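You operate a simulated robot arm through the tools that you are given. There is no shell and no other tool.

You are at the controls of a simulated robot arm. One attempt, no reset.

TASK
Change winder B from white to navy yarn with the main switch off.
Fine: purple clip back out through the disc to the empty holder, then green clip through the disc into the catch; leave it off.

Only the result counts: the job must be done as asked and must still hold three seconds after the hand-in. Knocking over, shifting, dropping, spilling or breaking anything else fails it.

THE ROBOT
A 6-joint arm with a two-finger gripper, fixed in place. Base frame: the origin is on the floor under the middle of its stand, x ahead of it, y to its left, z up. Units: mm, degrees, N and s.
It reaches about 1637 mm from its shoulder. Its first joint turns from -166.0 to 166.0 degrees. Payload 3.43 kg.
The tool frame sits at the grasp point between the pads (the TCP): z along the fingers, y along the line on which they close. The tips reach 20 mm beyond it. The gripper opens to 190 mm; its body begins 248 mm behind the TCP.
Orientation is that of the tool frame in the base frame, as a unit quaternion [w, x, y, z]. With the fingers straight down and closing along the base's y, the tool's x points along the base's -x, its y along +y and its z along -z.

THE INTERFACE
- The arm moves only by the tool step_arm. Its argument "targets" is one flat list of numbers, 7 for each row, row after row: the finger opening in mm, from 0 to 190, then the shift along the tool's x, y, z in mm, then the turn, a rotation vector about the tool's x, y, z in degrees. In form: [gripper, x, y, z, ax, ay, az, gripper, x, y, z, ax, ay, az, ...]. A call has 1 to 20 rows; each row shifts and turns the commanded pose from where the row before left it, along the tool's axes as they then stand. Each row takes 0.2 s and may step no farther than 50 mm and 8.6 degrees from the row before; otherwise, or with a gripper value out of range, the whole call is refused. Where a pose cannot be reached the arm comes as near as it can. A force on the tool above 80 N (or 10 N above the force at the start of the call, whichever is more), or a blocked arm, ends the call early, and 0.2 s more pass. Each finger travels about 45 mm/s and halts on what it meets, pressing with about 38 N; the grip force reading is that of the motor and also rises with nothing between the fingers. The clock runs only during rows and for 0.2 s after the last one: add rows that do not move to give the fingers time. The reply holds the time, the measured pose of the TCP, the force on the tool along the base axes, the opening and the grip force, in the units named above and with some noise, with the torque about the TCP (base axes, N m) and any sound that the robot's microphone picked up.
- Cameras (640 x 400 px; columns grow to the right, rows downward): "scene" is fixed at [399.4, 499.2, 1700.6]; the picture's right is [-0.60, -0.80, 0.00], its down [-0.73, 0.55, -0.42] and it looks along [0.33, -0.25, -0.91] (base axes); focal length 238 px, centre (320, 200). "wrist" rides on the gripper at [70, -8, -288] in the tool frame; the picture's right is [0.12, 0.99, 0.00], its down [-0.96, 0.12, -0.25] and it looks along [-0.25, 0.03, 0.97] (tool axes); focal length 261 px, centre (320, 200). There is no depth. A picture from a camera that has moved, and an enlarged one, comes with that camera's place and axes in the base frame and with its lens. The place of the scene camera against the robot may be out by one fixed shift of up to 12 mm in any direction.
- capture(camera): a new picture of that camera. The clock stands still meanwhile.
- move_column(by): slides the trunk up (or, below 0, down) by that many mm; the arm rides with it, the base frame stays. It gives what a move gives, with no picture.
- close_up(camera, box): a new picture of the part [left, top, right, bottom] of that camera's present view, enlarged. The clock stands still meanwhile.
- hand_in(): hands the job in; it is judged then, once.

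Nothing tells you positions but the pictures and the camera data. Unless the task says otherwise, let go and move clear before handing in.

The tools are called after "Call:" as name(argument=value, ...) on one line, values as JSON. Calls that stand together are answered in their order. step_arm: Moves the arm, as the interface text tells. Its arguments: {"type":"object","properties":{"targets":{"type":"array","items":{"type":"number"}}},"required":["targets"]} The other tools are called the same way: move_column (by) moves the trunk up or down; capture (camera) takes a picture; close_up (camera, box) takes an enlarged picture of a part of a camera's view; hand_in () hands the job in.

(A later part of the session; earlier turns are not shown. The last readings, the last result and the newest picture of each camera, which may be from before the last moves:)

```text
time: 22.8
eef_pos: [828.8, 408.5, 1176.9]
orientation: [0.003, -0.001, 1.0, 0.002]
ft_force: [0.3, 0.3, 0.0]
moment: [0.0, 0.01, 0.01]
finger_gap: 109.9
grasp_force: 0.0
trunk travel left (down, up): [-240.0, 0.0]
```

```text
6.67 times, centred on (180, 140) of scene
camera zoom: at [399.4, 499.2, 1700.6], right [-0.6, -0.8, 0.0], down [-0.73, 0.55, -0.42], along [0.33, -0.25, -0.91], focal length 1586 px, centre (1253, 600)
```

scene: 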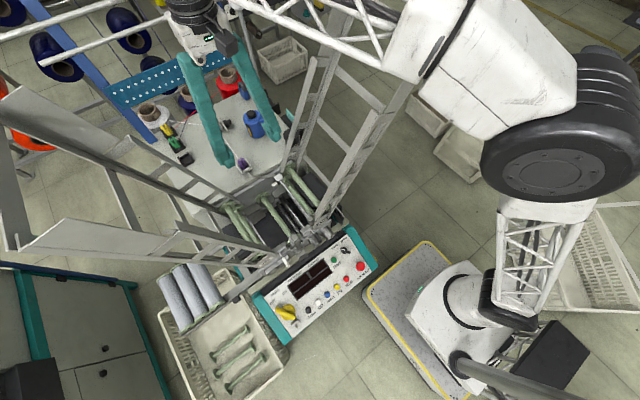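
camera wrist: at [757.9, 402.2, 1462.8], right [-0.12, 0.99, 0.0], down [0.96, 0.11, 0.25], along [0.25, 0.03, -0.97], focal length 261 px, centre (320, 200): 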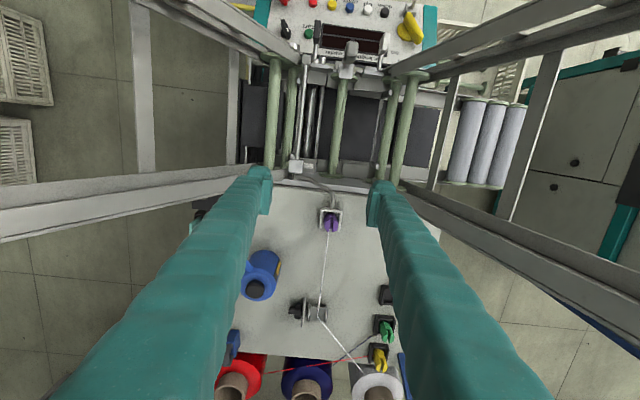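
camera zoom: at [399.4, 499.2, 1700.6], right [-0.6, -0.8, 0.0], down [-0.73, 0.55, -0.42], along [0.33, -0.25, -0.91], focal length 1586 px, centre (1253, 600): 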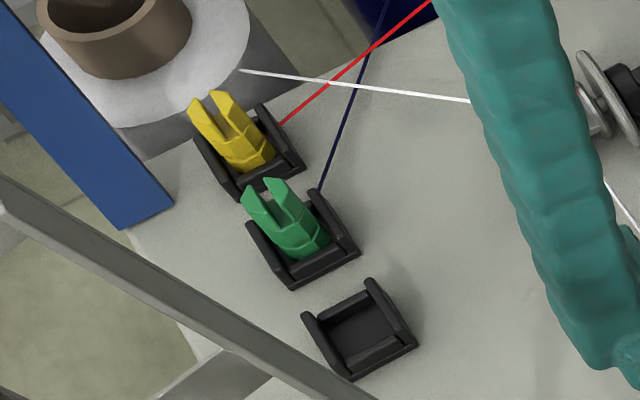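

The clips stand upright with forks up in U-shaped cradles open toward +x. Before going further I need to know precisely where the +y wing's far rail is, so I'll zoom into it.

Call:
close_up(camera="wrist", box=[380, 40, 640, 400])

Call:
close_up(camera="scene", box=[0, 70, 280, 270])

Call:
close_up(camera="wrist", box=[360, 130, 520, 240])

```text
1.11 times, centred on (510, 220) of wrist
camera zoom: at [757.9, 402.2, 1462.8], right [-0.12, 0.99, 0.0], down [0.96, 0.11, 0.25], along [0.25, 0.03, -0.97], focal length 290 px, centre (109, 178)
```

zoom: 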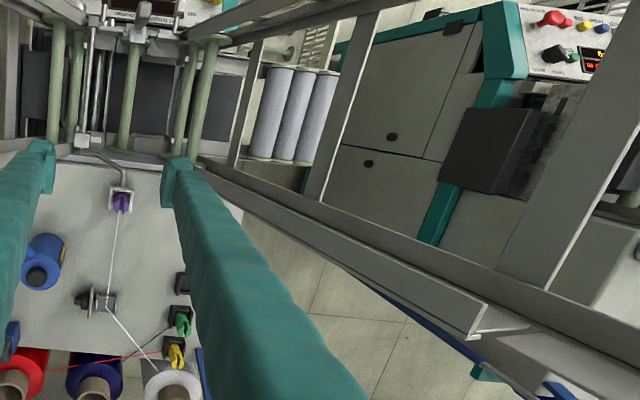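

```text
2.00 times, centred on (140, 170) of scene
camera zoom: at [399.4, 499.2, 1700.6], right [-0.6, -0.8, 0.0], down [-0.73, 0.55, -0.42], along [0.33, -0.25, -0.91], focal length 476 px, centre (680, 260)
```

zoom: 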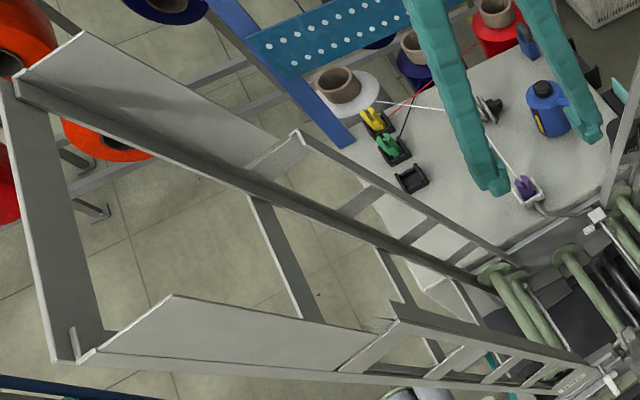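

```text
3.64 times, centred on (440, 185) of wrist
camera zoom: at [757.9, 402.2, 1462.8], right [-0.12, 0.99, 0.0], down [0.96, 0.11, 0.25], along [0.25, 0.03, -0.97], focal length 948 px, centre (-116, 254)
```

zoom: 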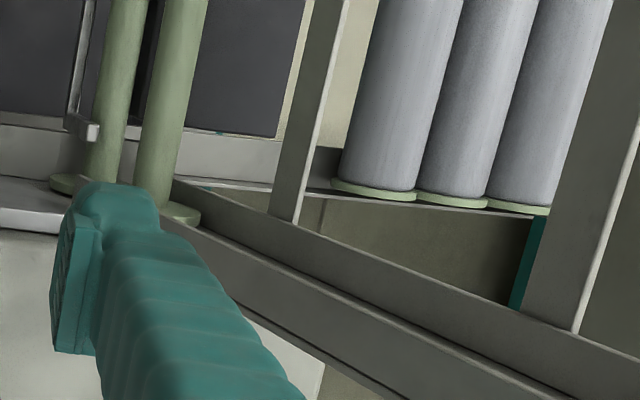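

The far rail of the +y wing sits at x≈840–860 with its inner edge near y≈600 at z≈1300, so I must keep the wrist clear of it. I'll tilt the tool outward near the catch to test reach and get an oblique view of the clip.

Call:
step_arm(targets=[110, -15, 10, 15, 0, 0, 0, 110, -15, 10, 15, 0, 0, 0, 110, -15, 11, 15, 0, 0, 0, 110, 0, 0, 0, 0, -8.5, 0, 110, 0, 0, 0, 0, -8.5, 0, 110, 0, 0, 0, 0, -8.5, 0, 110, 0, 0, 0, 0, -8.5, 0, 110, 0, 0, 0, 0, 0, 0])

Call:
capture(camera="wrist")

Call:
capture(camera="scene")

Call:
close_up(camera="wrist", box=[280, 190, 360, 250])

```text
time: 24.6
eef_pos: [873.8, 440.3, 1130.9]
orientation: [0.296, 0.001, 0.955, 0.002]
ft_force: [0.0, 0.4, -0.4]
moment: [-0.01, -0.02, 0.0]
finger_gap: 110.0
grasp_force: 0.1
trunk travel left (down, up): [-240.0, 0.0]
```

```text
taken
camera wrist: at [653.5, 433.3, 1328.6], right [-0.1, 0.99, -0.06], down [0.65, 0.11, 0.75], along [0.75, 0.03, -0.66], focal length 261 px, centre (320, 200)
```

wrist: 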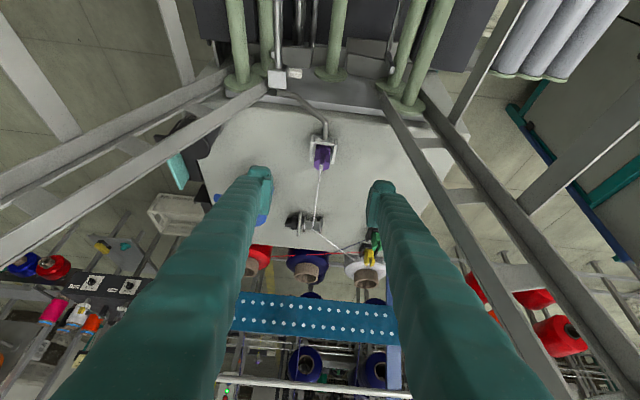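

```text
taken
```

scene: 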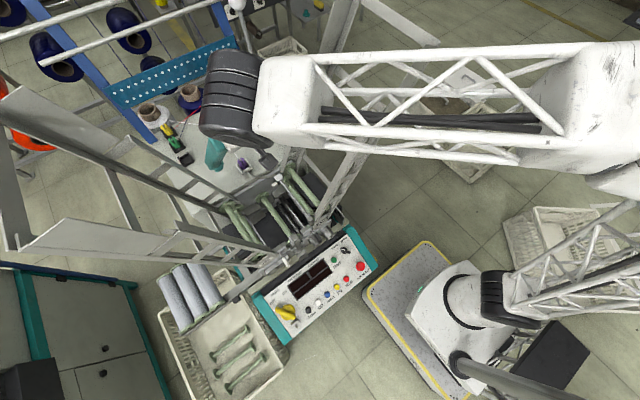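

```text
6.67 times, centred on (320, 220) of wrist
camera zoom: at [653.5, 433.3, 1328.6], right [-0.1, 0.99, -0.06], down [0.65, 0.11, 0.75], along [0.75, 0.03, -0.66], focal length 1738 px, centre (320, 67)
```

zoom: 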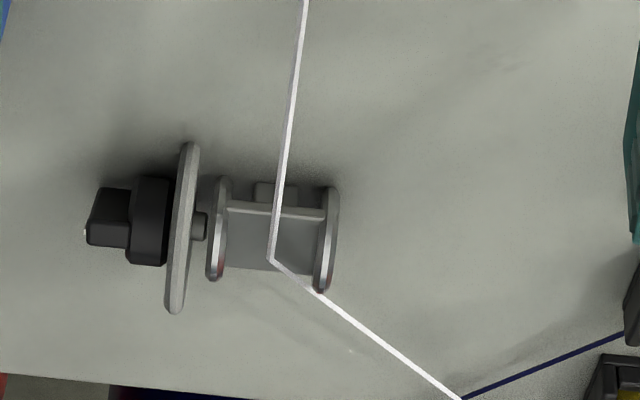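

From this tilted view the disc unit's two flanges are at y≈424 and y≈462 (x≈1132, axis z≈987), with the yarn bend between them at (1130, 444, 999). I need zooms of the clip and holders from this angle too.

Call:
close_up(camera="wrist", box=[290, 125, 360, 180])

Call:
close_up(camera="wrist", box=[340, 215, 400, 275])

Call:
close_up(camera="wrist", box=[180, 80, 460, 280])

```text
7.27 times, centred on (325, 152) of wrist
camera zoom: at [653.5, 433.3, 1328.6], right [-0.1, 0.99, -0.06], down [0.65, 0.11, 0.75], along [0.75, 0.03, -0.66], focal length 1896 px, centre (284, 546)
```

zoom: 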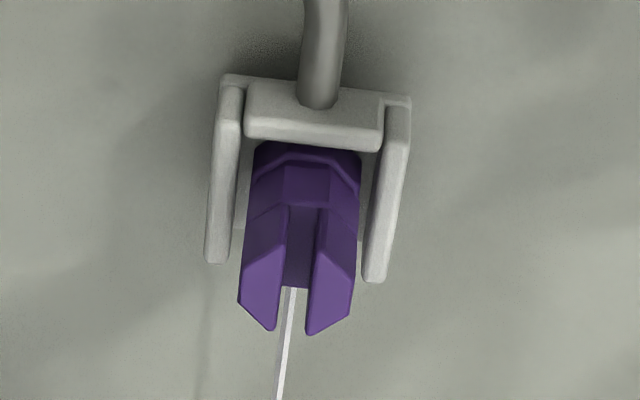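

```text
6.67 times, centred on (370, 245) of wrist
camera zoom: at [653.5, 433.3, 1328.6], right [-0.1, 0.99, -0.06], down [0.65, 0.11, 0.75], along [0.75, 0.03, -0.66], focal length 1738 px, centre (-13, -100)
```

zoom: 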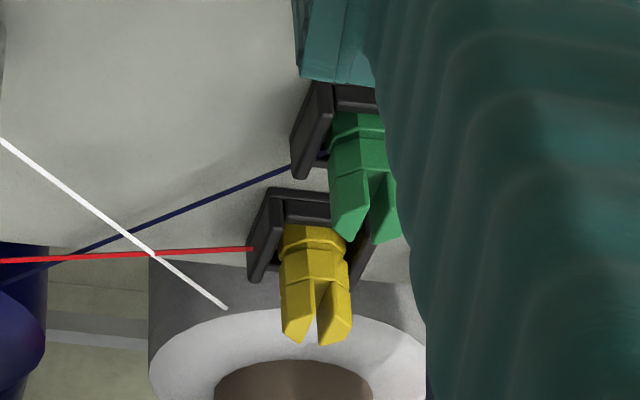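

```text
2.00 times, centred on (320, 180) of wrist
camera zoom: at [653.5, 433.3, 1328.6], right [-0.1, 0.99, -0.06], down [0.65, 0.11, 0.75], along [0.75, 0.03, -0.66], focal length 521 px, centre (320, 240)
```

zoom: 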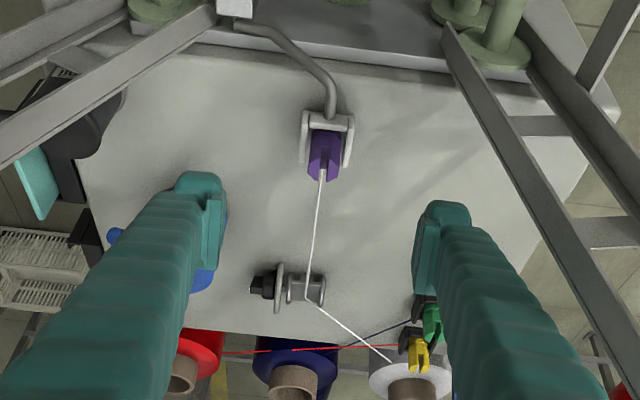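

The octagonal clip's fork tips are at about (929, 444, 1023), the catch walls top out near z≈1000, and the disc looks like a flanged spool. I'll move the tilted camera forward to inspect the disc and holders closely.

Call:
step_arm(targets=[110, -33, 0, 22, 0, 0, 0, 110, -33, 0, 22, 0, 0, 0, 110, -33, 0, 22, 0, 0, 0, 110, -33, 0, 22, 0, 0, 0, 110, 0, 0, 0, 0, 0, 0])

Call:
capture(camera="wrist")

Call:
close_up(camera="wrist", box=[270, 140, 350, 200])

Call:
close_up(camera="wrist", box=[340, 120, 440, 220])

```text
time: 25.8
eef_pos: [1035.5, 438.9, 1129.0]
orientation: [0.295, 0.001, 0.956, 0.001]
ft_force: [0.2, -0.5, -0.2]
moment: [0.0, 0.02, -0.02]
finger_gap: 110.1
grasp_force: 0.1
trunk travel left (down, up): [-240.0, 0.0]
```

```text
taken
camera wrist: at [815.2, 433.2, 1327.9], right [-0.1, 0.99, -0.06], down [0.66, 0.11, 0.75], along [0.75, 0.03, -0.66], focal length 261 px, centre (320, 200)
```

wrist: 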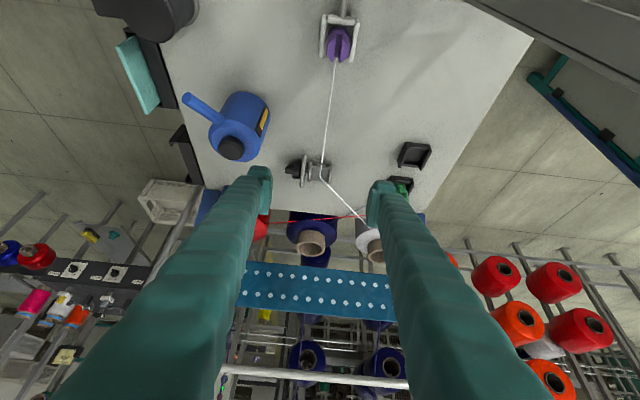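

```text
6.67 times, centred on (310, 170) of wrist
camera zoom: at [815.2, 433.2, 1327.9], right [-0.1, 0.99, -0.06], down [0.66, 0.11, 0.75], along [0.75, 0.03, -0.66], focal length 1738 px, centre (387, 400)
```

zoom: 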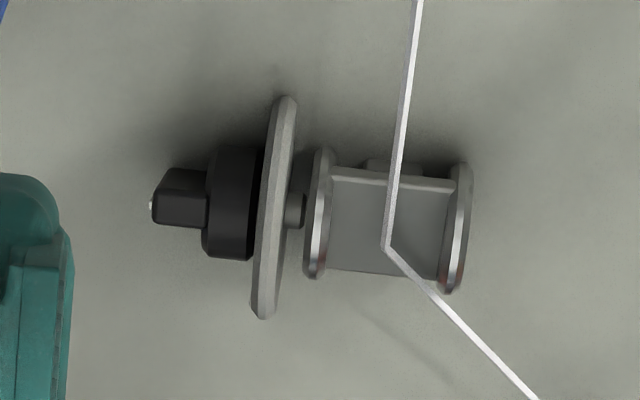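

```text
4.00 times, centred on (390, 170) of wrist
camera zoom: at [815.2, 433.2, 1327.9], right [-0.1, 0.99, -0.06], down [0.66, 0.11, 0.75], along [0.75, 0.03, -0.66], focal length 1043 px, centre (40, 320)
```

zoom: 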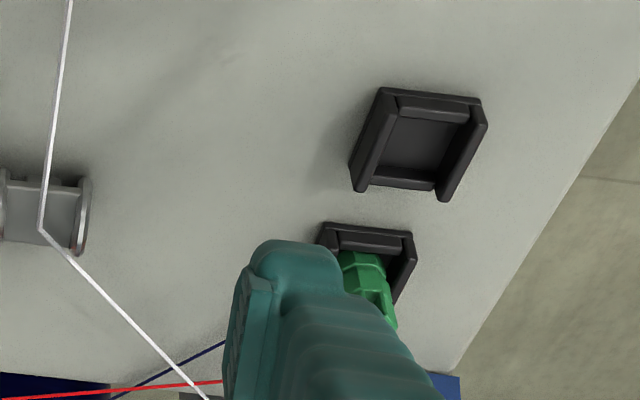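

The disc unit's flanges top at z≈1004 with a 32 mm channel, and the empty holder seat is near (1077, 590). I'll use a 40°-tilted tool yawed 45°. That grips the octagon's diagonal flats, keeps the clip upright and unyawed, and stays clear of both wings. Rotating now.

Call:
step_arm(targets=[90, 0, 0, 0, -4.24, 0, -6.19, 70, 0, 0, 0, -4.24, 0, -6.19, 60, 0, 0, 0, -4.24, 0, -6.19, 60, 0, 0, 0, -4.24, 0, -6.19, 60, 0, 0, 0, -4.24, 0, -6.19, 60, 0, 0, 0, -4.24, 0, -6.19, 60, 0, 0, 0, 0, -5.7, 0, 60, 0, 0, 0, 0, 0, 0])

Call:
capture(camera="wrist")

Call:
capture(camera="scene")

```text
time: 27.6
eef_pos: [1032.9, 441.3, 1132.3]
orientation: [0.318, -0.359, 0.867, 0.133]
ft_force: [0.0, -0.5, 0.5]
moment: [0.01, -0.02, -0.01]
finger_gap: 59.9
grasp_force: 0.0
trunk travel left (down, up): [-240.0, 0.0]
```

```text
taken
camera wrist: at [869.8, 268.0, 1306.4], right [-0.77, 0.64, -0.07], down [0.33, 0.49, 0.81], along [0.55, 0.6, -0.58], focal length 261 px, centre (320, 200)
```

wrist: 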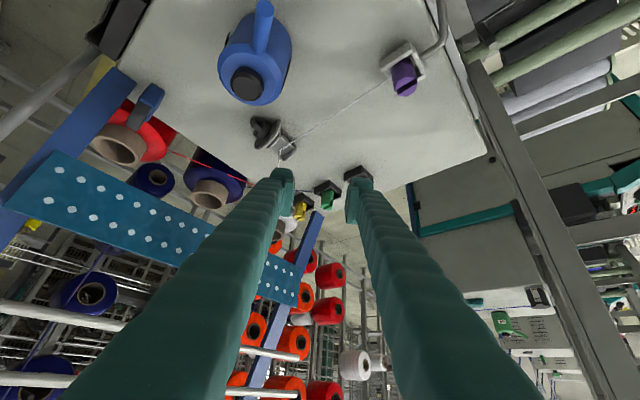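

```text
taken
```

scene: 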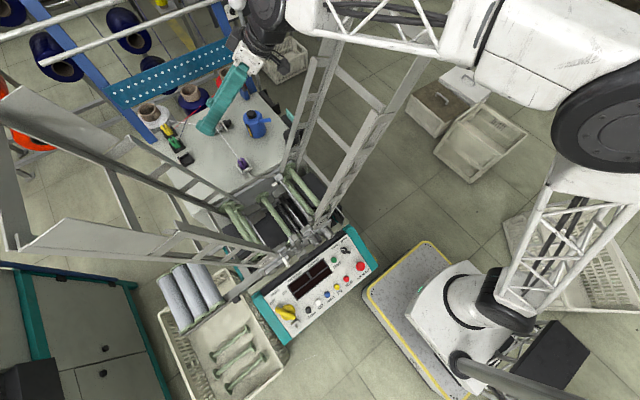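

Orientation is as planned, tilted 40° and yawed 45°. I'll move to a pre-grasp point above the purple clip at (918, 444) and look again.

Call:
step_arm(targets=[60, 29.4, 27.6, -6.4, 0, 0, 0, 60, 29.4, 27.6, -6.4, 0, 0, 0, 60, 29.3, 27.6, -6.3, 0, 0, 0, 60, 0, 0, 0, 0, 0, 0])

Call:
capture(camera="wrist")

Call:
close_up(camera="wrist", box=[260, 120, 380, 210])

Call:
close_up(camera="scene", box=[200, 120, 280, 180])

Call:
capture(camera="scene")

```text
time: 28.6
eef_pos: [917.5, 445.7, 1093.2]
orientation: [0.316, -0.359, 0.868, 0.134]
ft_force: [0.3, 0.5, 0.2]
moment: [0.03, -0.01, 0.01]
finger_gap: 59.8
grasp_force: 0.0
trunk travel left (down, up): [-240.0, 0.0]
```

```text
taken
camera wrist: at [755.0, 272.8, 1266.3], right [-0.77, 0.64, -0.07], down [0.33, 0.49, 0.81], along [0.55, 0.6, -0.58], focal length 261 px, centre (320, 200)
```

wrist: 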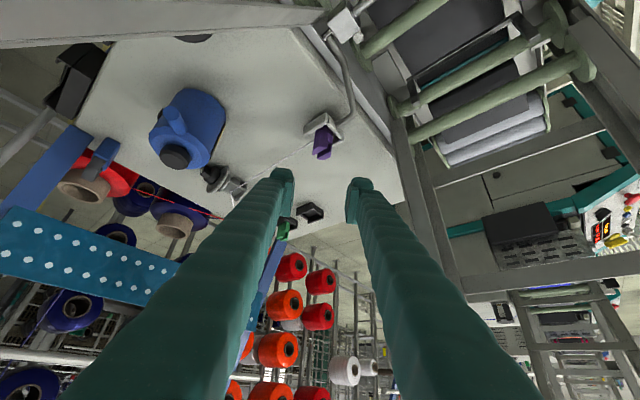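

```text
4.44 times, centred on (320, 165) of wrist
camera zoom: at [755.0, 272.8, 1266.3], right [-0.77, 0.64, -0.07], down [0.33, 0.49, 0.81], along [0.55, 0.6, -0.58], focal length 1158 px, centre (320, 356)
```

zoom: 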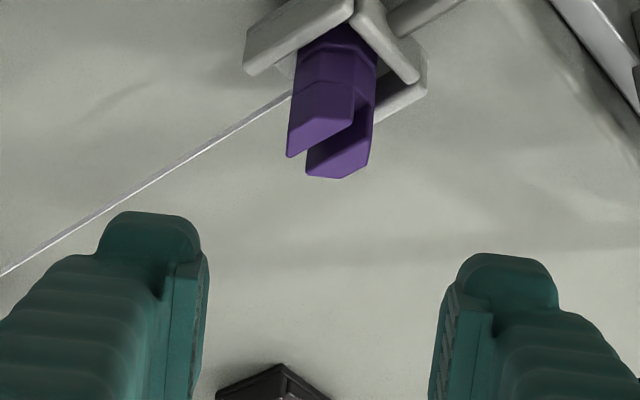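

```text
6.67 times, centred on (240, 150) of scene
camera zoom: at [399.4, 499.2, 1700.6], right [-0.6, -0.8, 0.0], down [-0.73, 0.55, -0.42], along [0.33, -0.25, -0.91], focal length 1586 px, centre (853, 533)
```

zoom: 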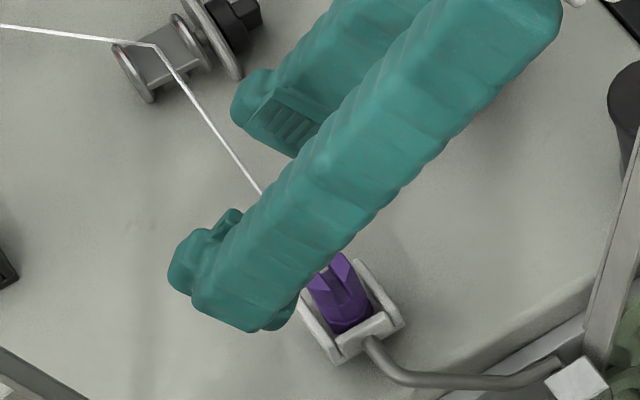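

```text
taken
```

scene: 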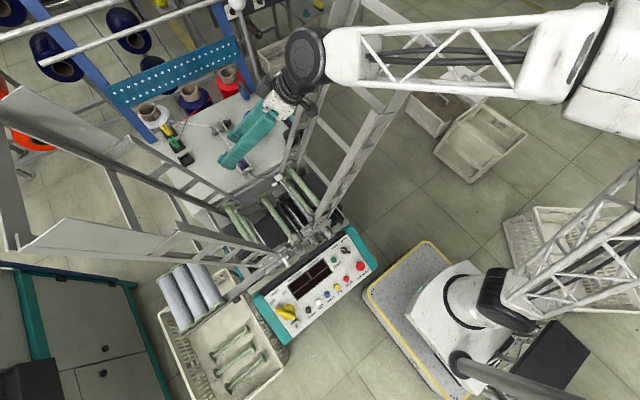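

Clip and fingers are aligned to within about 2 mm. I'll descend vertically 45 mm while correcting sideways, then check once more before the final approach.

Call:
step_arm(targets=[60, 14.5, -1.8, 17.2, 0, 0, 0, 60, 14.5, -0.1, 17.2, 0, 0, 0, 60, 0, 0, 0, 0, 0, 0])

Call:
close_up(camera="wrist", box=[260, 140, 380, 230])

Call:
close_up(camera="scene", box=[200, 120, 280, 180])

```text
time: 29.4
eef_pos: [920.5, 442.6, 1046.5]
orientation: [0.316, -0.359, 0.868, 0.133]
ft_force: [-0.1, -0.2, -0.6]
moment: [-0.03, -0.01, -0.02]
finger_gap: 60.0
grasp_force: 0.1
trunk travel left (down, up): [-240.0, 0.0]
```

```text
4.44 times, centred on (320, 185) of wrist
camera zoom: at [757.5, 269.5, 1220.9], right [-0.77, 0.64, -0.07], down [0.33, 0.49, 0.81], along [0.55, 0.6, -0.58], focal length 1158 px, centre (320, 267)
```

zoom: 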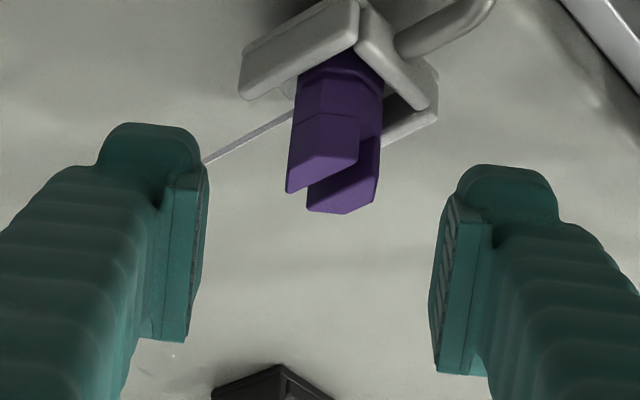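

```text
6.67 times, centred on (240, 150) of scene
camera zoom: at [399.4, 499.2, 1700.6], right [-0.6, -0.8, 0.0], down [-0.73, 0.55, -0.42], along [0.33, -0.25, -0.91], focal length 1586 px, centre (853, 533)
```

zoom: 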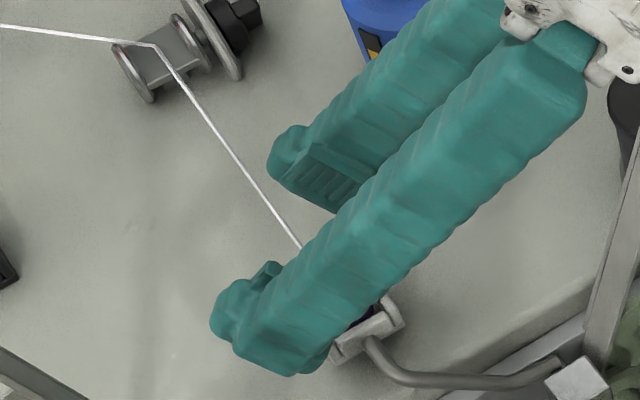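

Nearly there: the clip is about 2 mm off-centre between the fingers. I'll correct that, descend the last 14 mm and close on the prongs.

Call:
step_arm(targets=[60, 9.0, 1.9, 10.7, 0, 0, 0, 60, 0, 0, 0, 0, 0, 0, 60, 0, 0, 0, 0, 0, 0])

Call:
close_up(camera="wrist", box=[260, 150, 380, 240])

Call:
close_up(camera="scene", box=[210, 130, 270, 175])

```text
time: 30.2
eef_pos: [918.1, 444.5, 1031.7]
orientation: [0.316, -0.358, 0.868, 0.133]
ft_force: [0.4, 0.5, -0.7]
moment: [-0.01, 0.03, -0.03]
finger_gap: 59.8
grasp_force: 0.1
trunk travel left (down, up): [-240.0, 0.0]
```

```text
4.44 times, centred on (320, 195) of wrist
camera zoom: at [756.0, 270.7, 1206.5], right [-0.77, 0.64, -0.07], down [0.33, 0.49, 0.81], along [0.55, 0.6, -0.58], focal length 1158 px, centre (320, 222)
```

zoom: 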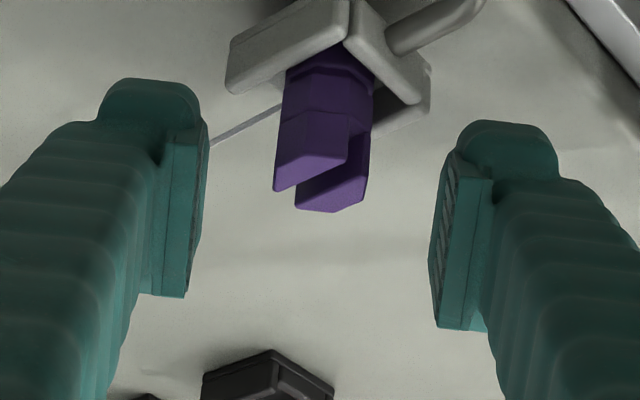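

```text
8.89 times, centred on (240, 152) of scene
camera zoom: at [399.4, 499.2, 1700.6], right [-0.6, -0.8, 0.0], down [-0.73, 0.55, -0.42], along [0.33, -0.25, -0.91], focal length 2114 px, centre (1031, 622)
```

zoom: 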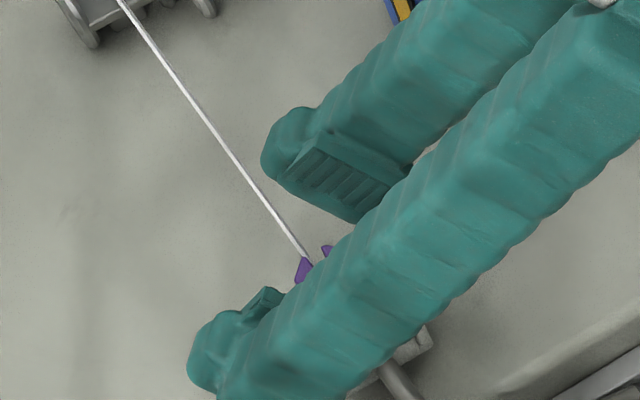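

Fingers are centred around the prongs. Closing on the clip now.

Call:
step_arm(targets=[35, 0, 0, 0, 0, 0, 0, 15, 0, 0, 0, 0, 0, 0, 15, 0, 0, 0, 0, 0, 0, 15, 0, 0, 0, 0, 0, 0, 15, 0, 0, 0, 0, 0, 0])

Call:
close_up(camera="wrist", box=[260, 150, 380, 240])

Call:
close_up(camera="scene", box=[210, 130, 270, 175])

```text
time: 31.4
eef_pos: [919.1, 443.1, 1032.4]
orientation: [0.317, -0.359, 0.868, 0.133]
ft_force: [1.6, 0.1, 0.2]
moment: [0.01, -0.03, -0.02]
finger_gap: 21.3
grasp_force: 38.2
trunk travel left (down, up): [-240.0, 0.0]
```

```text
4.44 times, centred on (320, 195) of wrist
camera zoom: at [755.9, 270.6, 1206.7], right [-0.77, 0.64, -0.07], down [0.33, 0.49, 0.81], along [0.55, 0.6, -0.58], focal length 1158 px, centre (320, 222)
```

zoom: 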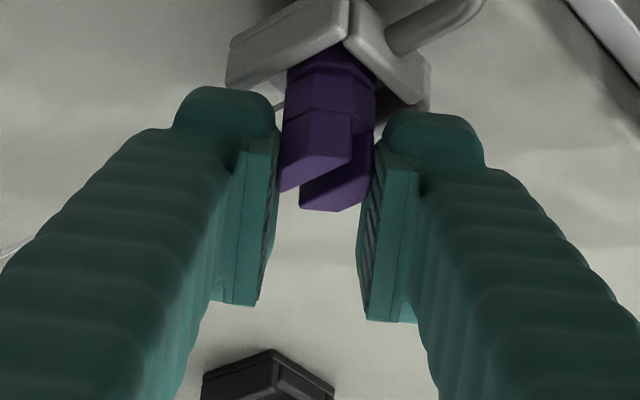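

```text
8.89 times, centred on (240, 152) of scene
camera zoom: at [399.4, 499.2, 1700.6], right [-0.6, -0.8, 0.0], down [-0.73, 0.55, -0.42], along [0.33, -0.25, -0.91], focal length 2114 px, centre (1031, 622)
```

zoom: 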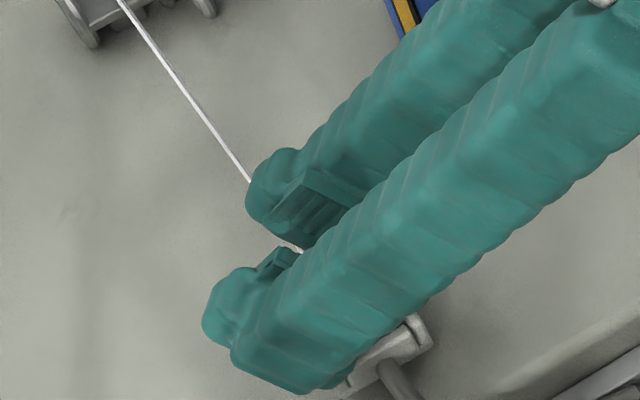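

Gripped at 21 mm with 38 N. I'll lift slowly and verify that the clip comes along.

Call:
step_arm(targets=[15, -6.45, 0, -7.65, 0, 0, 0, 15, -6.45, 0, -7.65, 0, 0, 0, 15, 0, 0, 0, 0, 0, 0])

Call:
close_up(camera="wrist", box=[260, 150, 380, 240])

Call:
close_up(camera="scene", box=[210, 130, 270, 175])

```text
time: 32.2
eef_pos: [918.2, 442.5, 1051.7]
orientation: [0.317, -0.359, 0.868, 0.134]
ft_force: [-0.3, -0.1, -0.3]
moment: [-0.01, 0.04, 0.01]
finger_gap: 21.2
grasp_force: 38.2
trunk travel left (down, up): [-240.0, 0.0]
```

```text
4.44 times, centred on (320, 195) of wrist
camera zoom: at [755.6, 269.6, 1225.7], right [-0.77, 0.64, -0.07], down [0.33, 0.49, 0.81], along [0.55, 0.6, -0.58], focal length 1158 px, centre (320, 222)
```

zoom: 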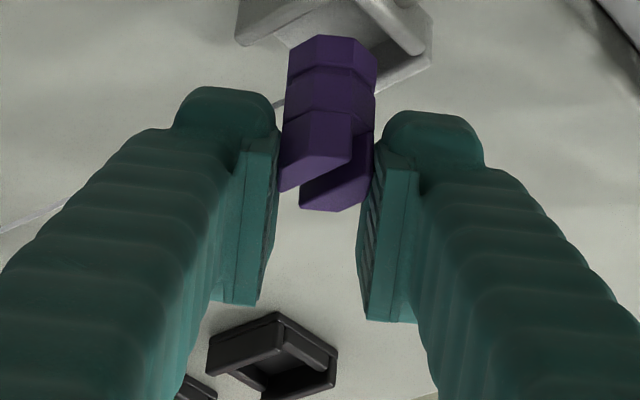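

```text
8.89 times, centred on (240, 152) of scene
camera zoom: at [399.4, 499.2, 1700.6], right [-0.6, -0.8, 0.0], down [-0.73, 0.55, -0.42], along [0.33, -0.25, -0.91], focal length 2114 px, centre (1031, 622)
```

zoom: 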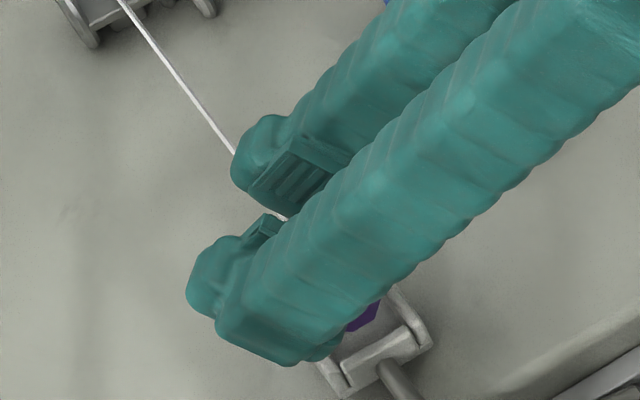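

The clip lifted cleanly; it is about 51 mm tall, so its bottom is now near z≈991. I'll lift to just clear the channel floor, then move along +x to just in front of the disc and check alignment.

Call:
step_arm(targets=[15, -6.45, 0, -7.65, 0, 0, 0, 15, -3.2, 0, -3.8, 0, 0, 0, 15, -18.6, -24.4, 15.6, 0, 0, 0, 15, -18.6, -24.4, 15.6, 0, 0, 0, 15, -18.6, -24.4, 15.6, 0, 0, 0, 15, -18.6, -24.4, 15.6, 0, 0, 0, 15, 0, 0, 0, 0, 0, 0, 15, 0, 0, 0, 0, 0, 0])

Call:
capture(camera="wrist")

Call:
close_up(camera="wrist", box=[220, 110, 380, 230])

Call:
close_up(camera="scene", box=[190, 100, 270, 160])

```text
time: 34.0
eef_pos: [1059.8, 442.5, 1065.7]
orientation: [0.316, -0.359, 0.868, 0.133]
ft_force: [-0.3, -0.1, 0.0]
moment: [-0.02, 0.03, -0.01]
finger_gap: 21.2
grasp_force: 37.3
trunk travel left (down, up): [-240.0, 0.0]
```

```text
taken
camera wrist: at [897.1, 270.3, 1239.7], right [-0.77, 0.64, -0.07], down [0.33, 0.49, 0.81], along [0.55, 0.6, -0.58], focal length 261 px, centre (320, 200)
```

wrist: 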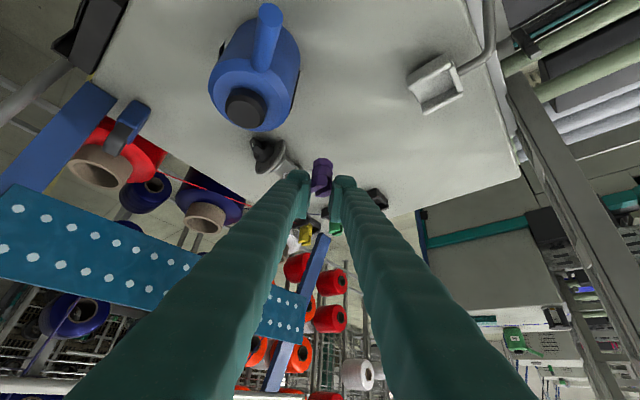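

```text
3.33 times, centred on (300, 170) of wrist
camera zoom: at [897.1, 270.3, 1239.7], right [-0.77, 0.64, -0.07], down [0.33, 0.49, 0.81], along [0.55, 0.6, -0.58], focal length 869 px, centre (387, 300)
```

zoom: 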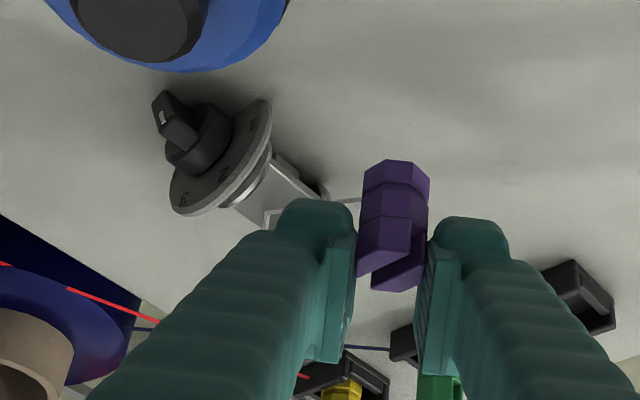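

```text
6.67 times, centred on (230, 130) of scene
camera zoom: at [399.4, 499.2, 1700.6], right [-0.6, -0.8, 0.0], down [-0.73, 0.55, -0.42], along [0.33, -0.25, -0.91], focal length 1586 px, centre (920, 667)
```

zoom: 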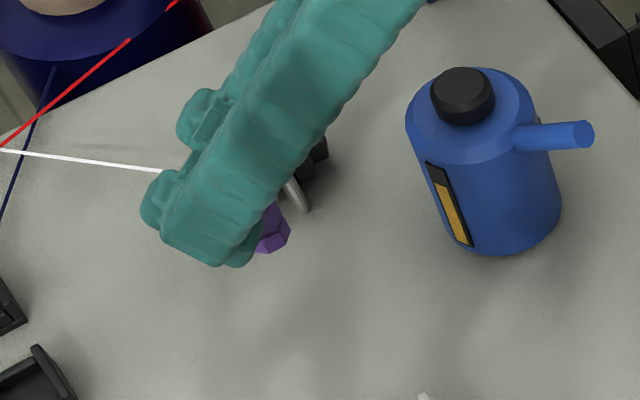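

The clip's bottom is about 1013 and it's centred on the channel line y≈443. I'll lower ~9 mm so the bottom runs just above the hub between the flanges, then carry it through in +x.

Call:
step_arm(targets=[15, 6.1, 0, 7.3, 0, 0, 0, 15, -13.6, -17.7, 11.3, 0, 0, 0, 15, 0, 0, 0, 0, 0, 0])

Call:
close_up(camera="wrist", box=[220, 110, 380, 230])

Call:
close_up(camera="scene", box=[190, 100, 270, 160])

```text
time: 34.8
eef_pos: [1083.6, 444.0, 1055.2]
orientation: [0.317, -0.359, 0.868, 0.133]
ft_force: [0.6, 0.0, -0.6]
moment: [-0.01, 0.01, -0.01]
finger_gap: 21.1
grasp_force: 38.0
trunk travel left (down, up): [-240.0, 0.0]
```

```text
3.33 times, centred on (300, 170) of wrist
camera zoom: at [921.1, 270.8, 1229.5], right [-0.77, 0.64, -0.07], down [0.33, 0.49, 0.81], along [0.55, 0.6, -0.58], focal length 869 px, centre (387, 300)
```

zoom: 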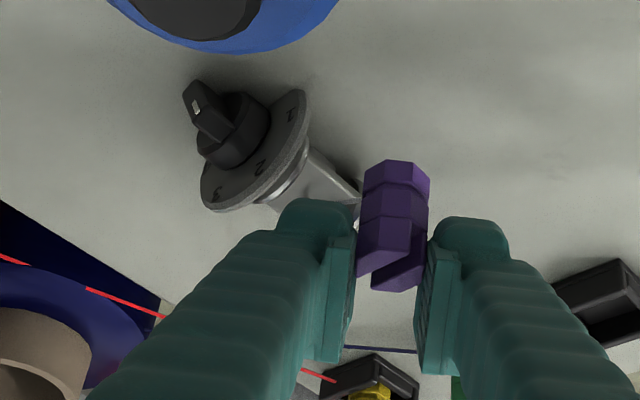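

```text
6.67 times, centred on (230, 130) of scene
camera zoom: at [399.4, 499.2, 1700.6], right [-0.6, -0.8, 0.0], down [-0.73, 0.55, -0.42], along [0.33, -0.25, -0.91], focal length 1586 px, centre (920, 667)
```

zoom: 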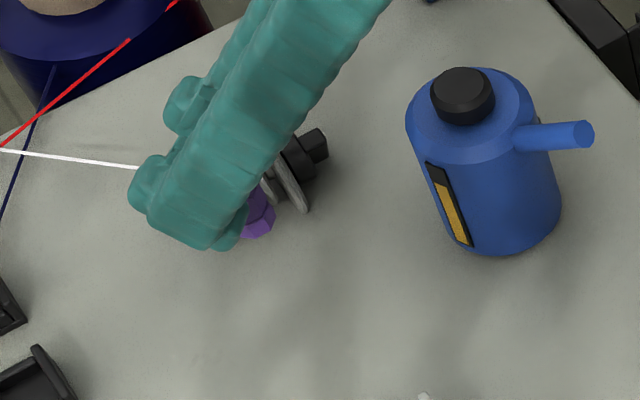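

I want to double-check the lateral alignment with the flanges before passing, so a tighter zoom.

Call:
close_up(camera="wrist", box=[265, 125, 335, 180])

Call:
close_up(camera="scene", box=[210, 115, 240, 137])

```text
7.27 times, centred on (300, 152) of wrist
camera zoom: at [921.1, 270.8, 1229.5], right [-0.77, 0.64, -0.07], down [0.33, 0.49, 0.81], along [0.55, 0.6, -0.58], focal length 1896 px, centre (466, 546)
```

zoom: 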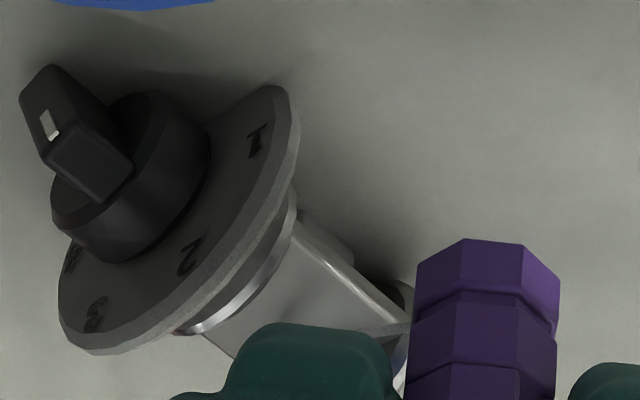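

```text
16.00 times, centred on (225, 126) of scene
camera zoom: at [399.4, 499.2, 1700.6], right [-0.6, -0.8, 0.0], down [-0.73, 0.55, -0.42], along [0.33, -0.25, -0.91], focal length 3806 px, centre (1840, 1384)
```

zoom: 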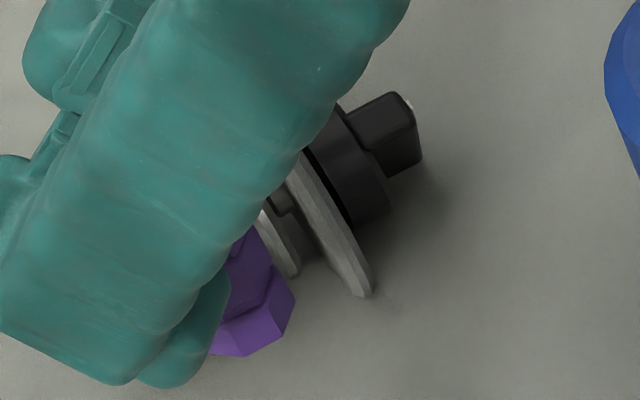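

In this view the clip runs at y≈445 with the channel spanning roughly 428–461, so there are a few mm of clearance on each side. I'll carry it through slowly.

Call:
step_arm(targets=[15, -9.76, -12.73, 8.16, 0, 0, 0, 15, -9.76, -12.73, 8.16, 0, 0, 0, 15, 0, 0, 0, 0, 0, 0])

Call:
close_up(camera="wrist", box=[265, 125, 335, 180])

Call:
close_up(camera="scene", box=[205, 105, 245, 137])

```text
time: 35.6
eef_pos: [1114.2, 448.1, 1064.4]
orientation: [0.32, -0.36, 0.867, 0.13]
ft_force: [0.9, 0.0, -0.2]
moment: [0.01, 0.02, 0.02]
finger_gap: 21.2
grasp_force: 37.6
trunk travel left (down, up): [-240.0, 0.0]
```

```text
7.27 times, centred on (300, 152) of wrist
camera zoom: at [951.0, 275.3, 1238.0], right [-0.77, 0.64, -0.08], down [0.32, 0.49, 0.81], along [0.56, 0.6, -0.58], focal length 1896 px, centre (466, 546)
```

zoom: 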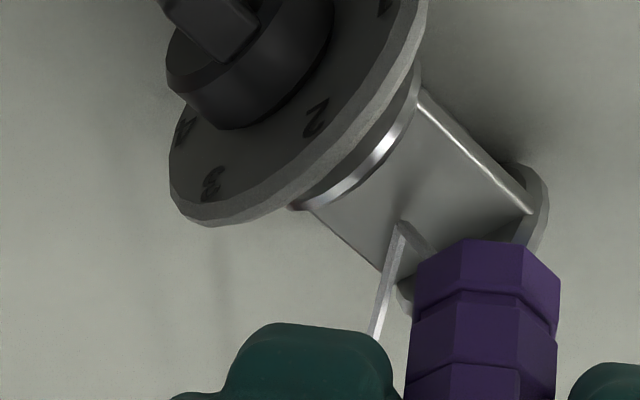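

```text
12.50 times, centred on (225, 121) of scene
camera zoom: at [399.4, 499.2, 1700.6], right [-0.6, -0.8, 0.0], down [-0.73, 0.55, -0.42], along [0.33, -0.25, -0.91], focal length 2974 px, centre (1508, 1188)
```

zoom: 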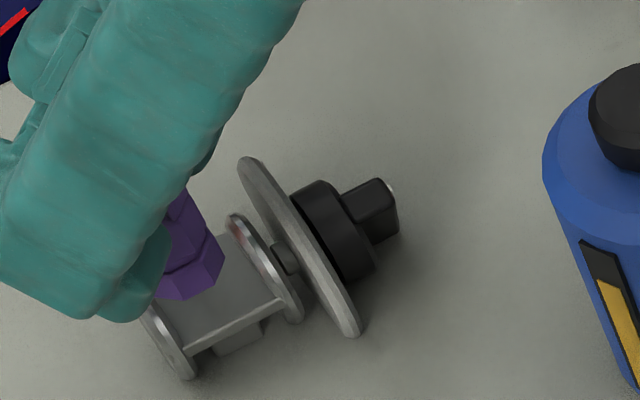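

The measured pose came out about 9 mm higher and 4 mm to the side of what I commanded. I'll hold still a moment and re-read before continuing.

Call:
step_arm(targets=[15, 0, 0, 0, 0, 0, 0, 15, 0, 0, 0, 0, 0, 0])

Call:
capture(camera="scene")

Call:
capture(camera="wrist")

```text
time: 36.2
eef_pos: [1114.2, 446.7, 1064.1]
orientation: [0.319, -0.36, 0.867, 0.132]
ft_force: [0.5, -0.3, -0.1]
moment: [0.0, 0.0, -0.02]
finger_gap: 21.2
grasp_force: 37.9
trunk travel left (down, up): [-240.0, 0.0]
```

```text
taken
```

scene: 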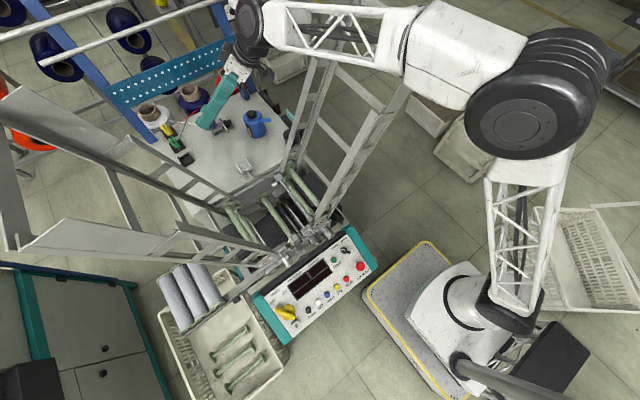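

```text
taken
camera wrist: at [951.2, 274.2, 1237.1], right [-0.77, 0.64, -0.08], down [0.32, 0.49, 0.81], along [0.56, 0.6, -0.58], focal length 261 px, centre (320, 200)
```

wrist: 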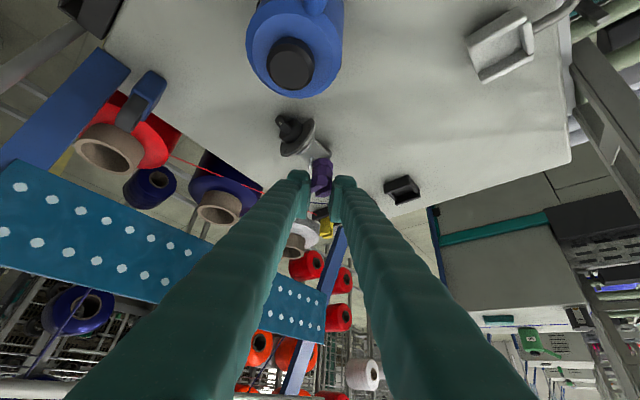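

The tool force is near zero, so the deviation must come from the forearm touching the -y wing, as the scene view suggests with this yaw. I'll back off immediately in -x to where tracking was exact, and check.

Call:
step_arm(targets=[15, 9.76, 12.73, -8.16, 0, 0, 0, 15, 9.76, 12.73, -8.16, 0, 0, 0, 15, 13.0, 17.0, -10.9, 0, 0, 0, 15, 0, 0, 0, 0, 0, 0, 15, 0, 0, 0, 0, 0, 0])

Call:
capture(camera="scene")

Call:
close_up(camera="scene", box=[230, 0, 440, 130])

```text
time: 37.4
eef_pos: [1057.1, 445.8, 1056.6]
orientation: [0.317, -0.358, 0.868, 0.133]
ft_force: [-0.6, 0.7, 0.1]
moment: [-0.06, 0.02, -0.05]
finger_gap: 21.2
grasp_force: 37.8
trunk travel left (down, up): [-240.0, 0.0]
```

```text
taken
```

scene: 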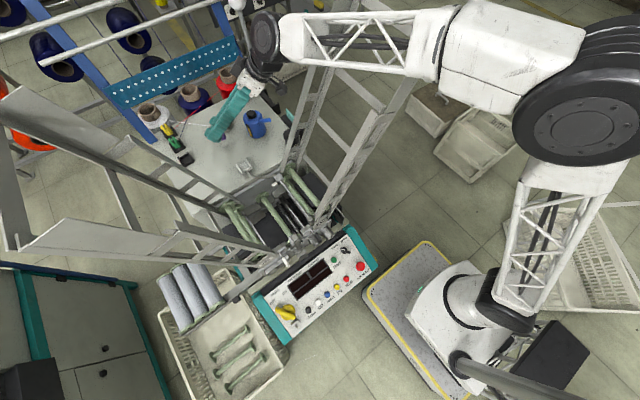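

```text
3.05 times, centred on (335, 65) of scene
camera zoom: at [399.4, 499.2, 1700.6], right [-0.6, -0.8, 0.0], down [-0.73, 0.55, -0.42], along [0.33, -0.25, -0.91], focal length 725 px, centre (274, 611)
```

zoom: 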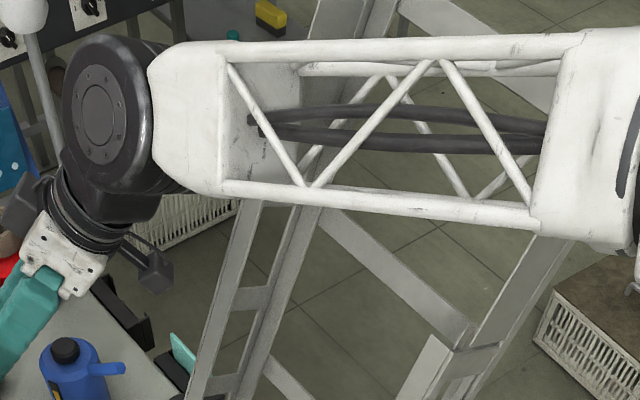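

Tracking is good again here. I'll rotate the tool (and clip) back to yaw 0, which moves the wrist and forearm away from the -y wing, before going through the disc.

Call:
step_arm(targets=[15, 0, 0, 0, 4.84, -0.03, 5.74, 15, 0, 0, 0, 4.84, -0.03, 5.74, 15, 0, 0, 0, 4.84, -0.03, 5.74, 15, 0, 0, 0, 4.84, -0.03, 5.74, 15, 0, 0, 0, 4.84, -0.03, 5.74, 15, 0, 0, 0, 4.84, -0.03, 5.74, 15, 0, 0, 0, 0, 0, 0, 15, 0, 0, 0, 0, 0, 0])

Call:
capture(camera="scene")

Call:
close_up(camera="wrist", box=[240, 100, 400, 220])

```text
time: 39.2
eef_pos: [1057.0, 443.8, 1056.1]
orientation: [0.343, 0.001, 0.939, 0.002]
ft_force: [0.4, 0.5, -0.8]
moment: [0.0, -0.02, 0.01]
finger_gap: 21.3
grasp_force: 38.0
trunk travel left (down, up): [-240.0, 0.0]
```

```text
taken
```

scene: 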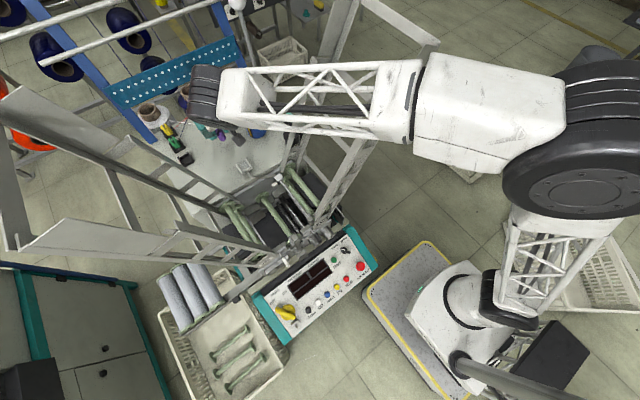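

```text
3.33 times, centred on (320, 160) of wrist
camera zoom: at [817.5, 437.4, 1230.8], right [-0.09, 0.99, -0.07], down [0.58, 0.11, 0.81], along [0.81, 0.03, -0.58], focal length 869 px, centre (320, 333)
```

zoom: 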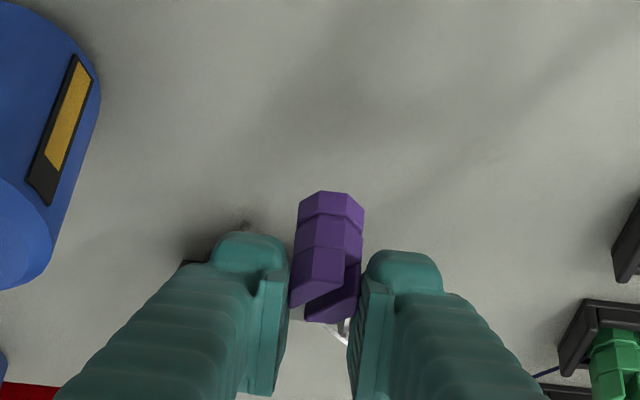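

Yaw is 0 now and the forearm moved well away from the -y wing. I'll continue +x toward the disc in small steps, checking that the measured pose follows.

Call:
step_arm(targets=[15, -15.3, 0, 12.9, 0, 0, 0, 15, -15.3, 0, 12.9, 0, 0, 0, 15, 0, 0, 0, 0, 0, 0])

Call:
close_up(camera="wrist", box=[260, 130, 380, 220])

Call:
close_up(camera="scene", box=[200, 100, 260, 150])

```text
time: 40.0
eef_pos: [1096.5, 442.2, 1055.6]
orientation: [0.343, 0.0, 0.939, 0.002]
ft_force: [1.0, 0.7, -1.2]
moment: [-0.03, 0.01, 0.0]
finger_gap: 21.2
grasp_force: 37.9
trunk travel left (down, up): [-240.0, 0.0]
```

```text
4.44 times, centred on (320, 175) of wrist
camera zoom: at [857.0, 436.5, 1230.8], right [-0.09, 0.99, -0.07], down [0.58, 0.11, 0.81], along [0.81, 0.03, -0.58], focal length 1158 px, centre (320, 311)
```

zoom: 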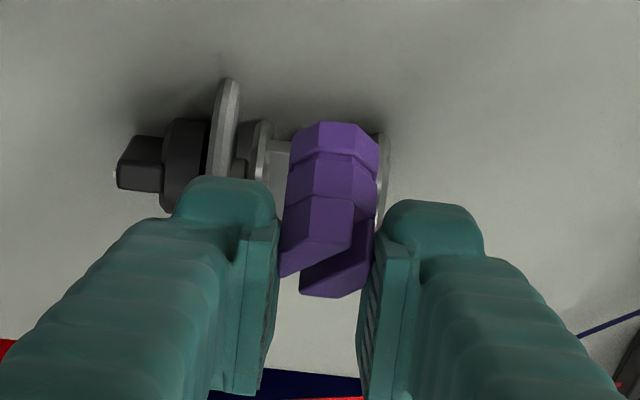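

```text
8.00 times, centred on (230, 125) of scene
camera zoom: at [399.4, 499.2, 1700.6], right [-0.6, -0.8, 0.0], down [-0.73, 0.55, -0.42], along [0.33, -0.25, -0.91], focal length 1903 px, centre (1040, 800)
```

zoom: 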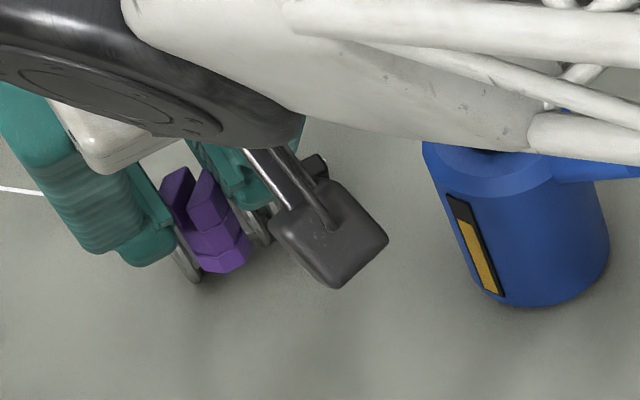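

Tracking is exact. The channel inner faces are at y≈426–461 and the clip is centred at 445, so I'll shift 1.5 mm and pass it through.

Call:
step_arm(targets=[15, -7.65, -1.5, 6.45, 0, 0, 0, 15, -11.5, 0, 9.7, 0, 0, 0, 15, -11.5, 0, 9.7, 0, 0, 0, 15, 0, 0, 0, 0, 0, 0])

Call:
close_up(camera="wrist", box=[260, 130, 380, 220])

Call:
close_up(camera="scene", box=[190, 90, 270, 150])

```text
time: 41.0
eef_pos: [1136.6, 440.3, 1056.3]
orientation: [0.344, 0.002, 0.939, 0.001]
ft_force: [0.0, 0.3, -0.3]
moment: [0.0, -0.03, 0.04]
finger_gap: 21.3
grasp_force: 38.1
trunk travel left (down, up): [-240.0, 0.0]
```

```text
4.44 times, centred on (320, 175) of wrist
camera zoom: at [897.8, 434.3, 1229.9], right [-0.09, 0.99, -0.07], down [0.58, 0.11, 0.81], along [0.81, 0.03, -0.58], focal length 1158 px, centre (320, 311)
```

zoom: 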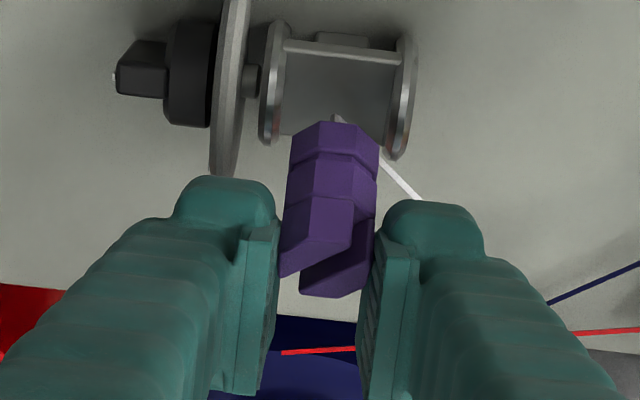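

```text
6.67 times, centred on (230, 120) of scene
camera zoom: at [399.4, 499.2, 1700.6], right [-0.6, -0.8, 0.0], down [-0.73, 0.55, -0.42], along [0.33, -0.25, -0.91], focal length 1586 px, centre (920, 733)
```

zoom: 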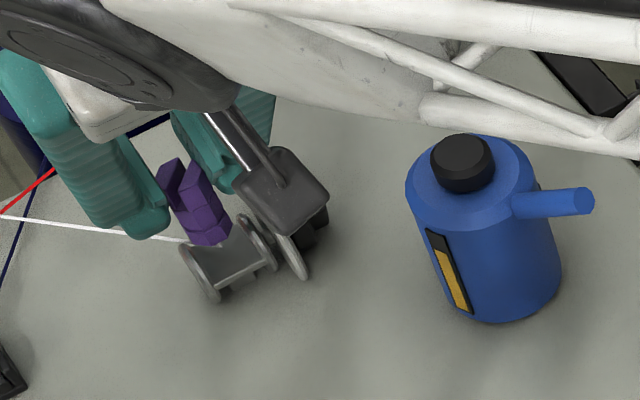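

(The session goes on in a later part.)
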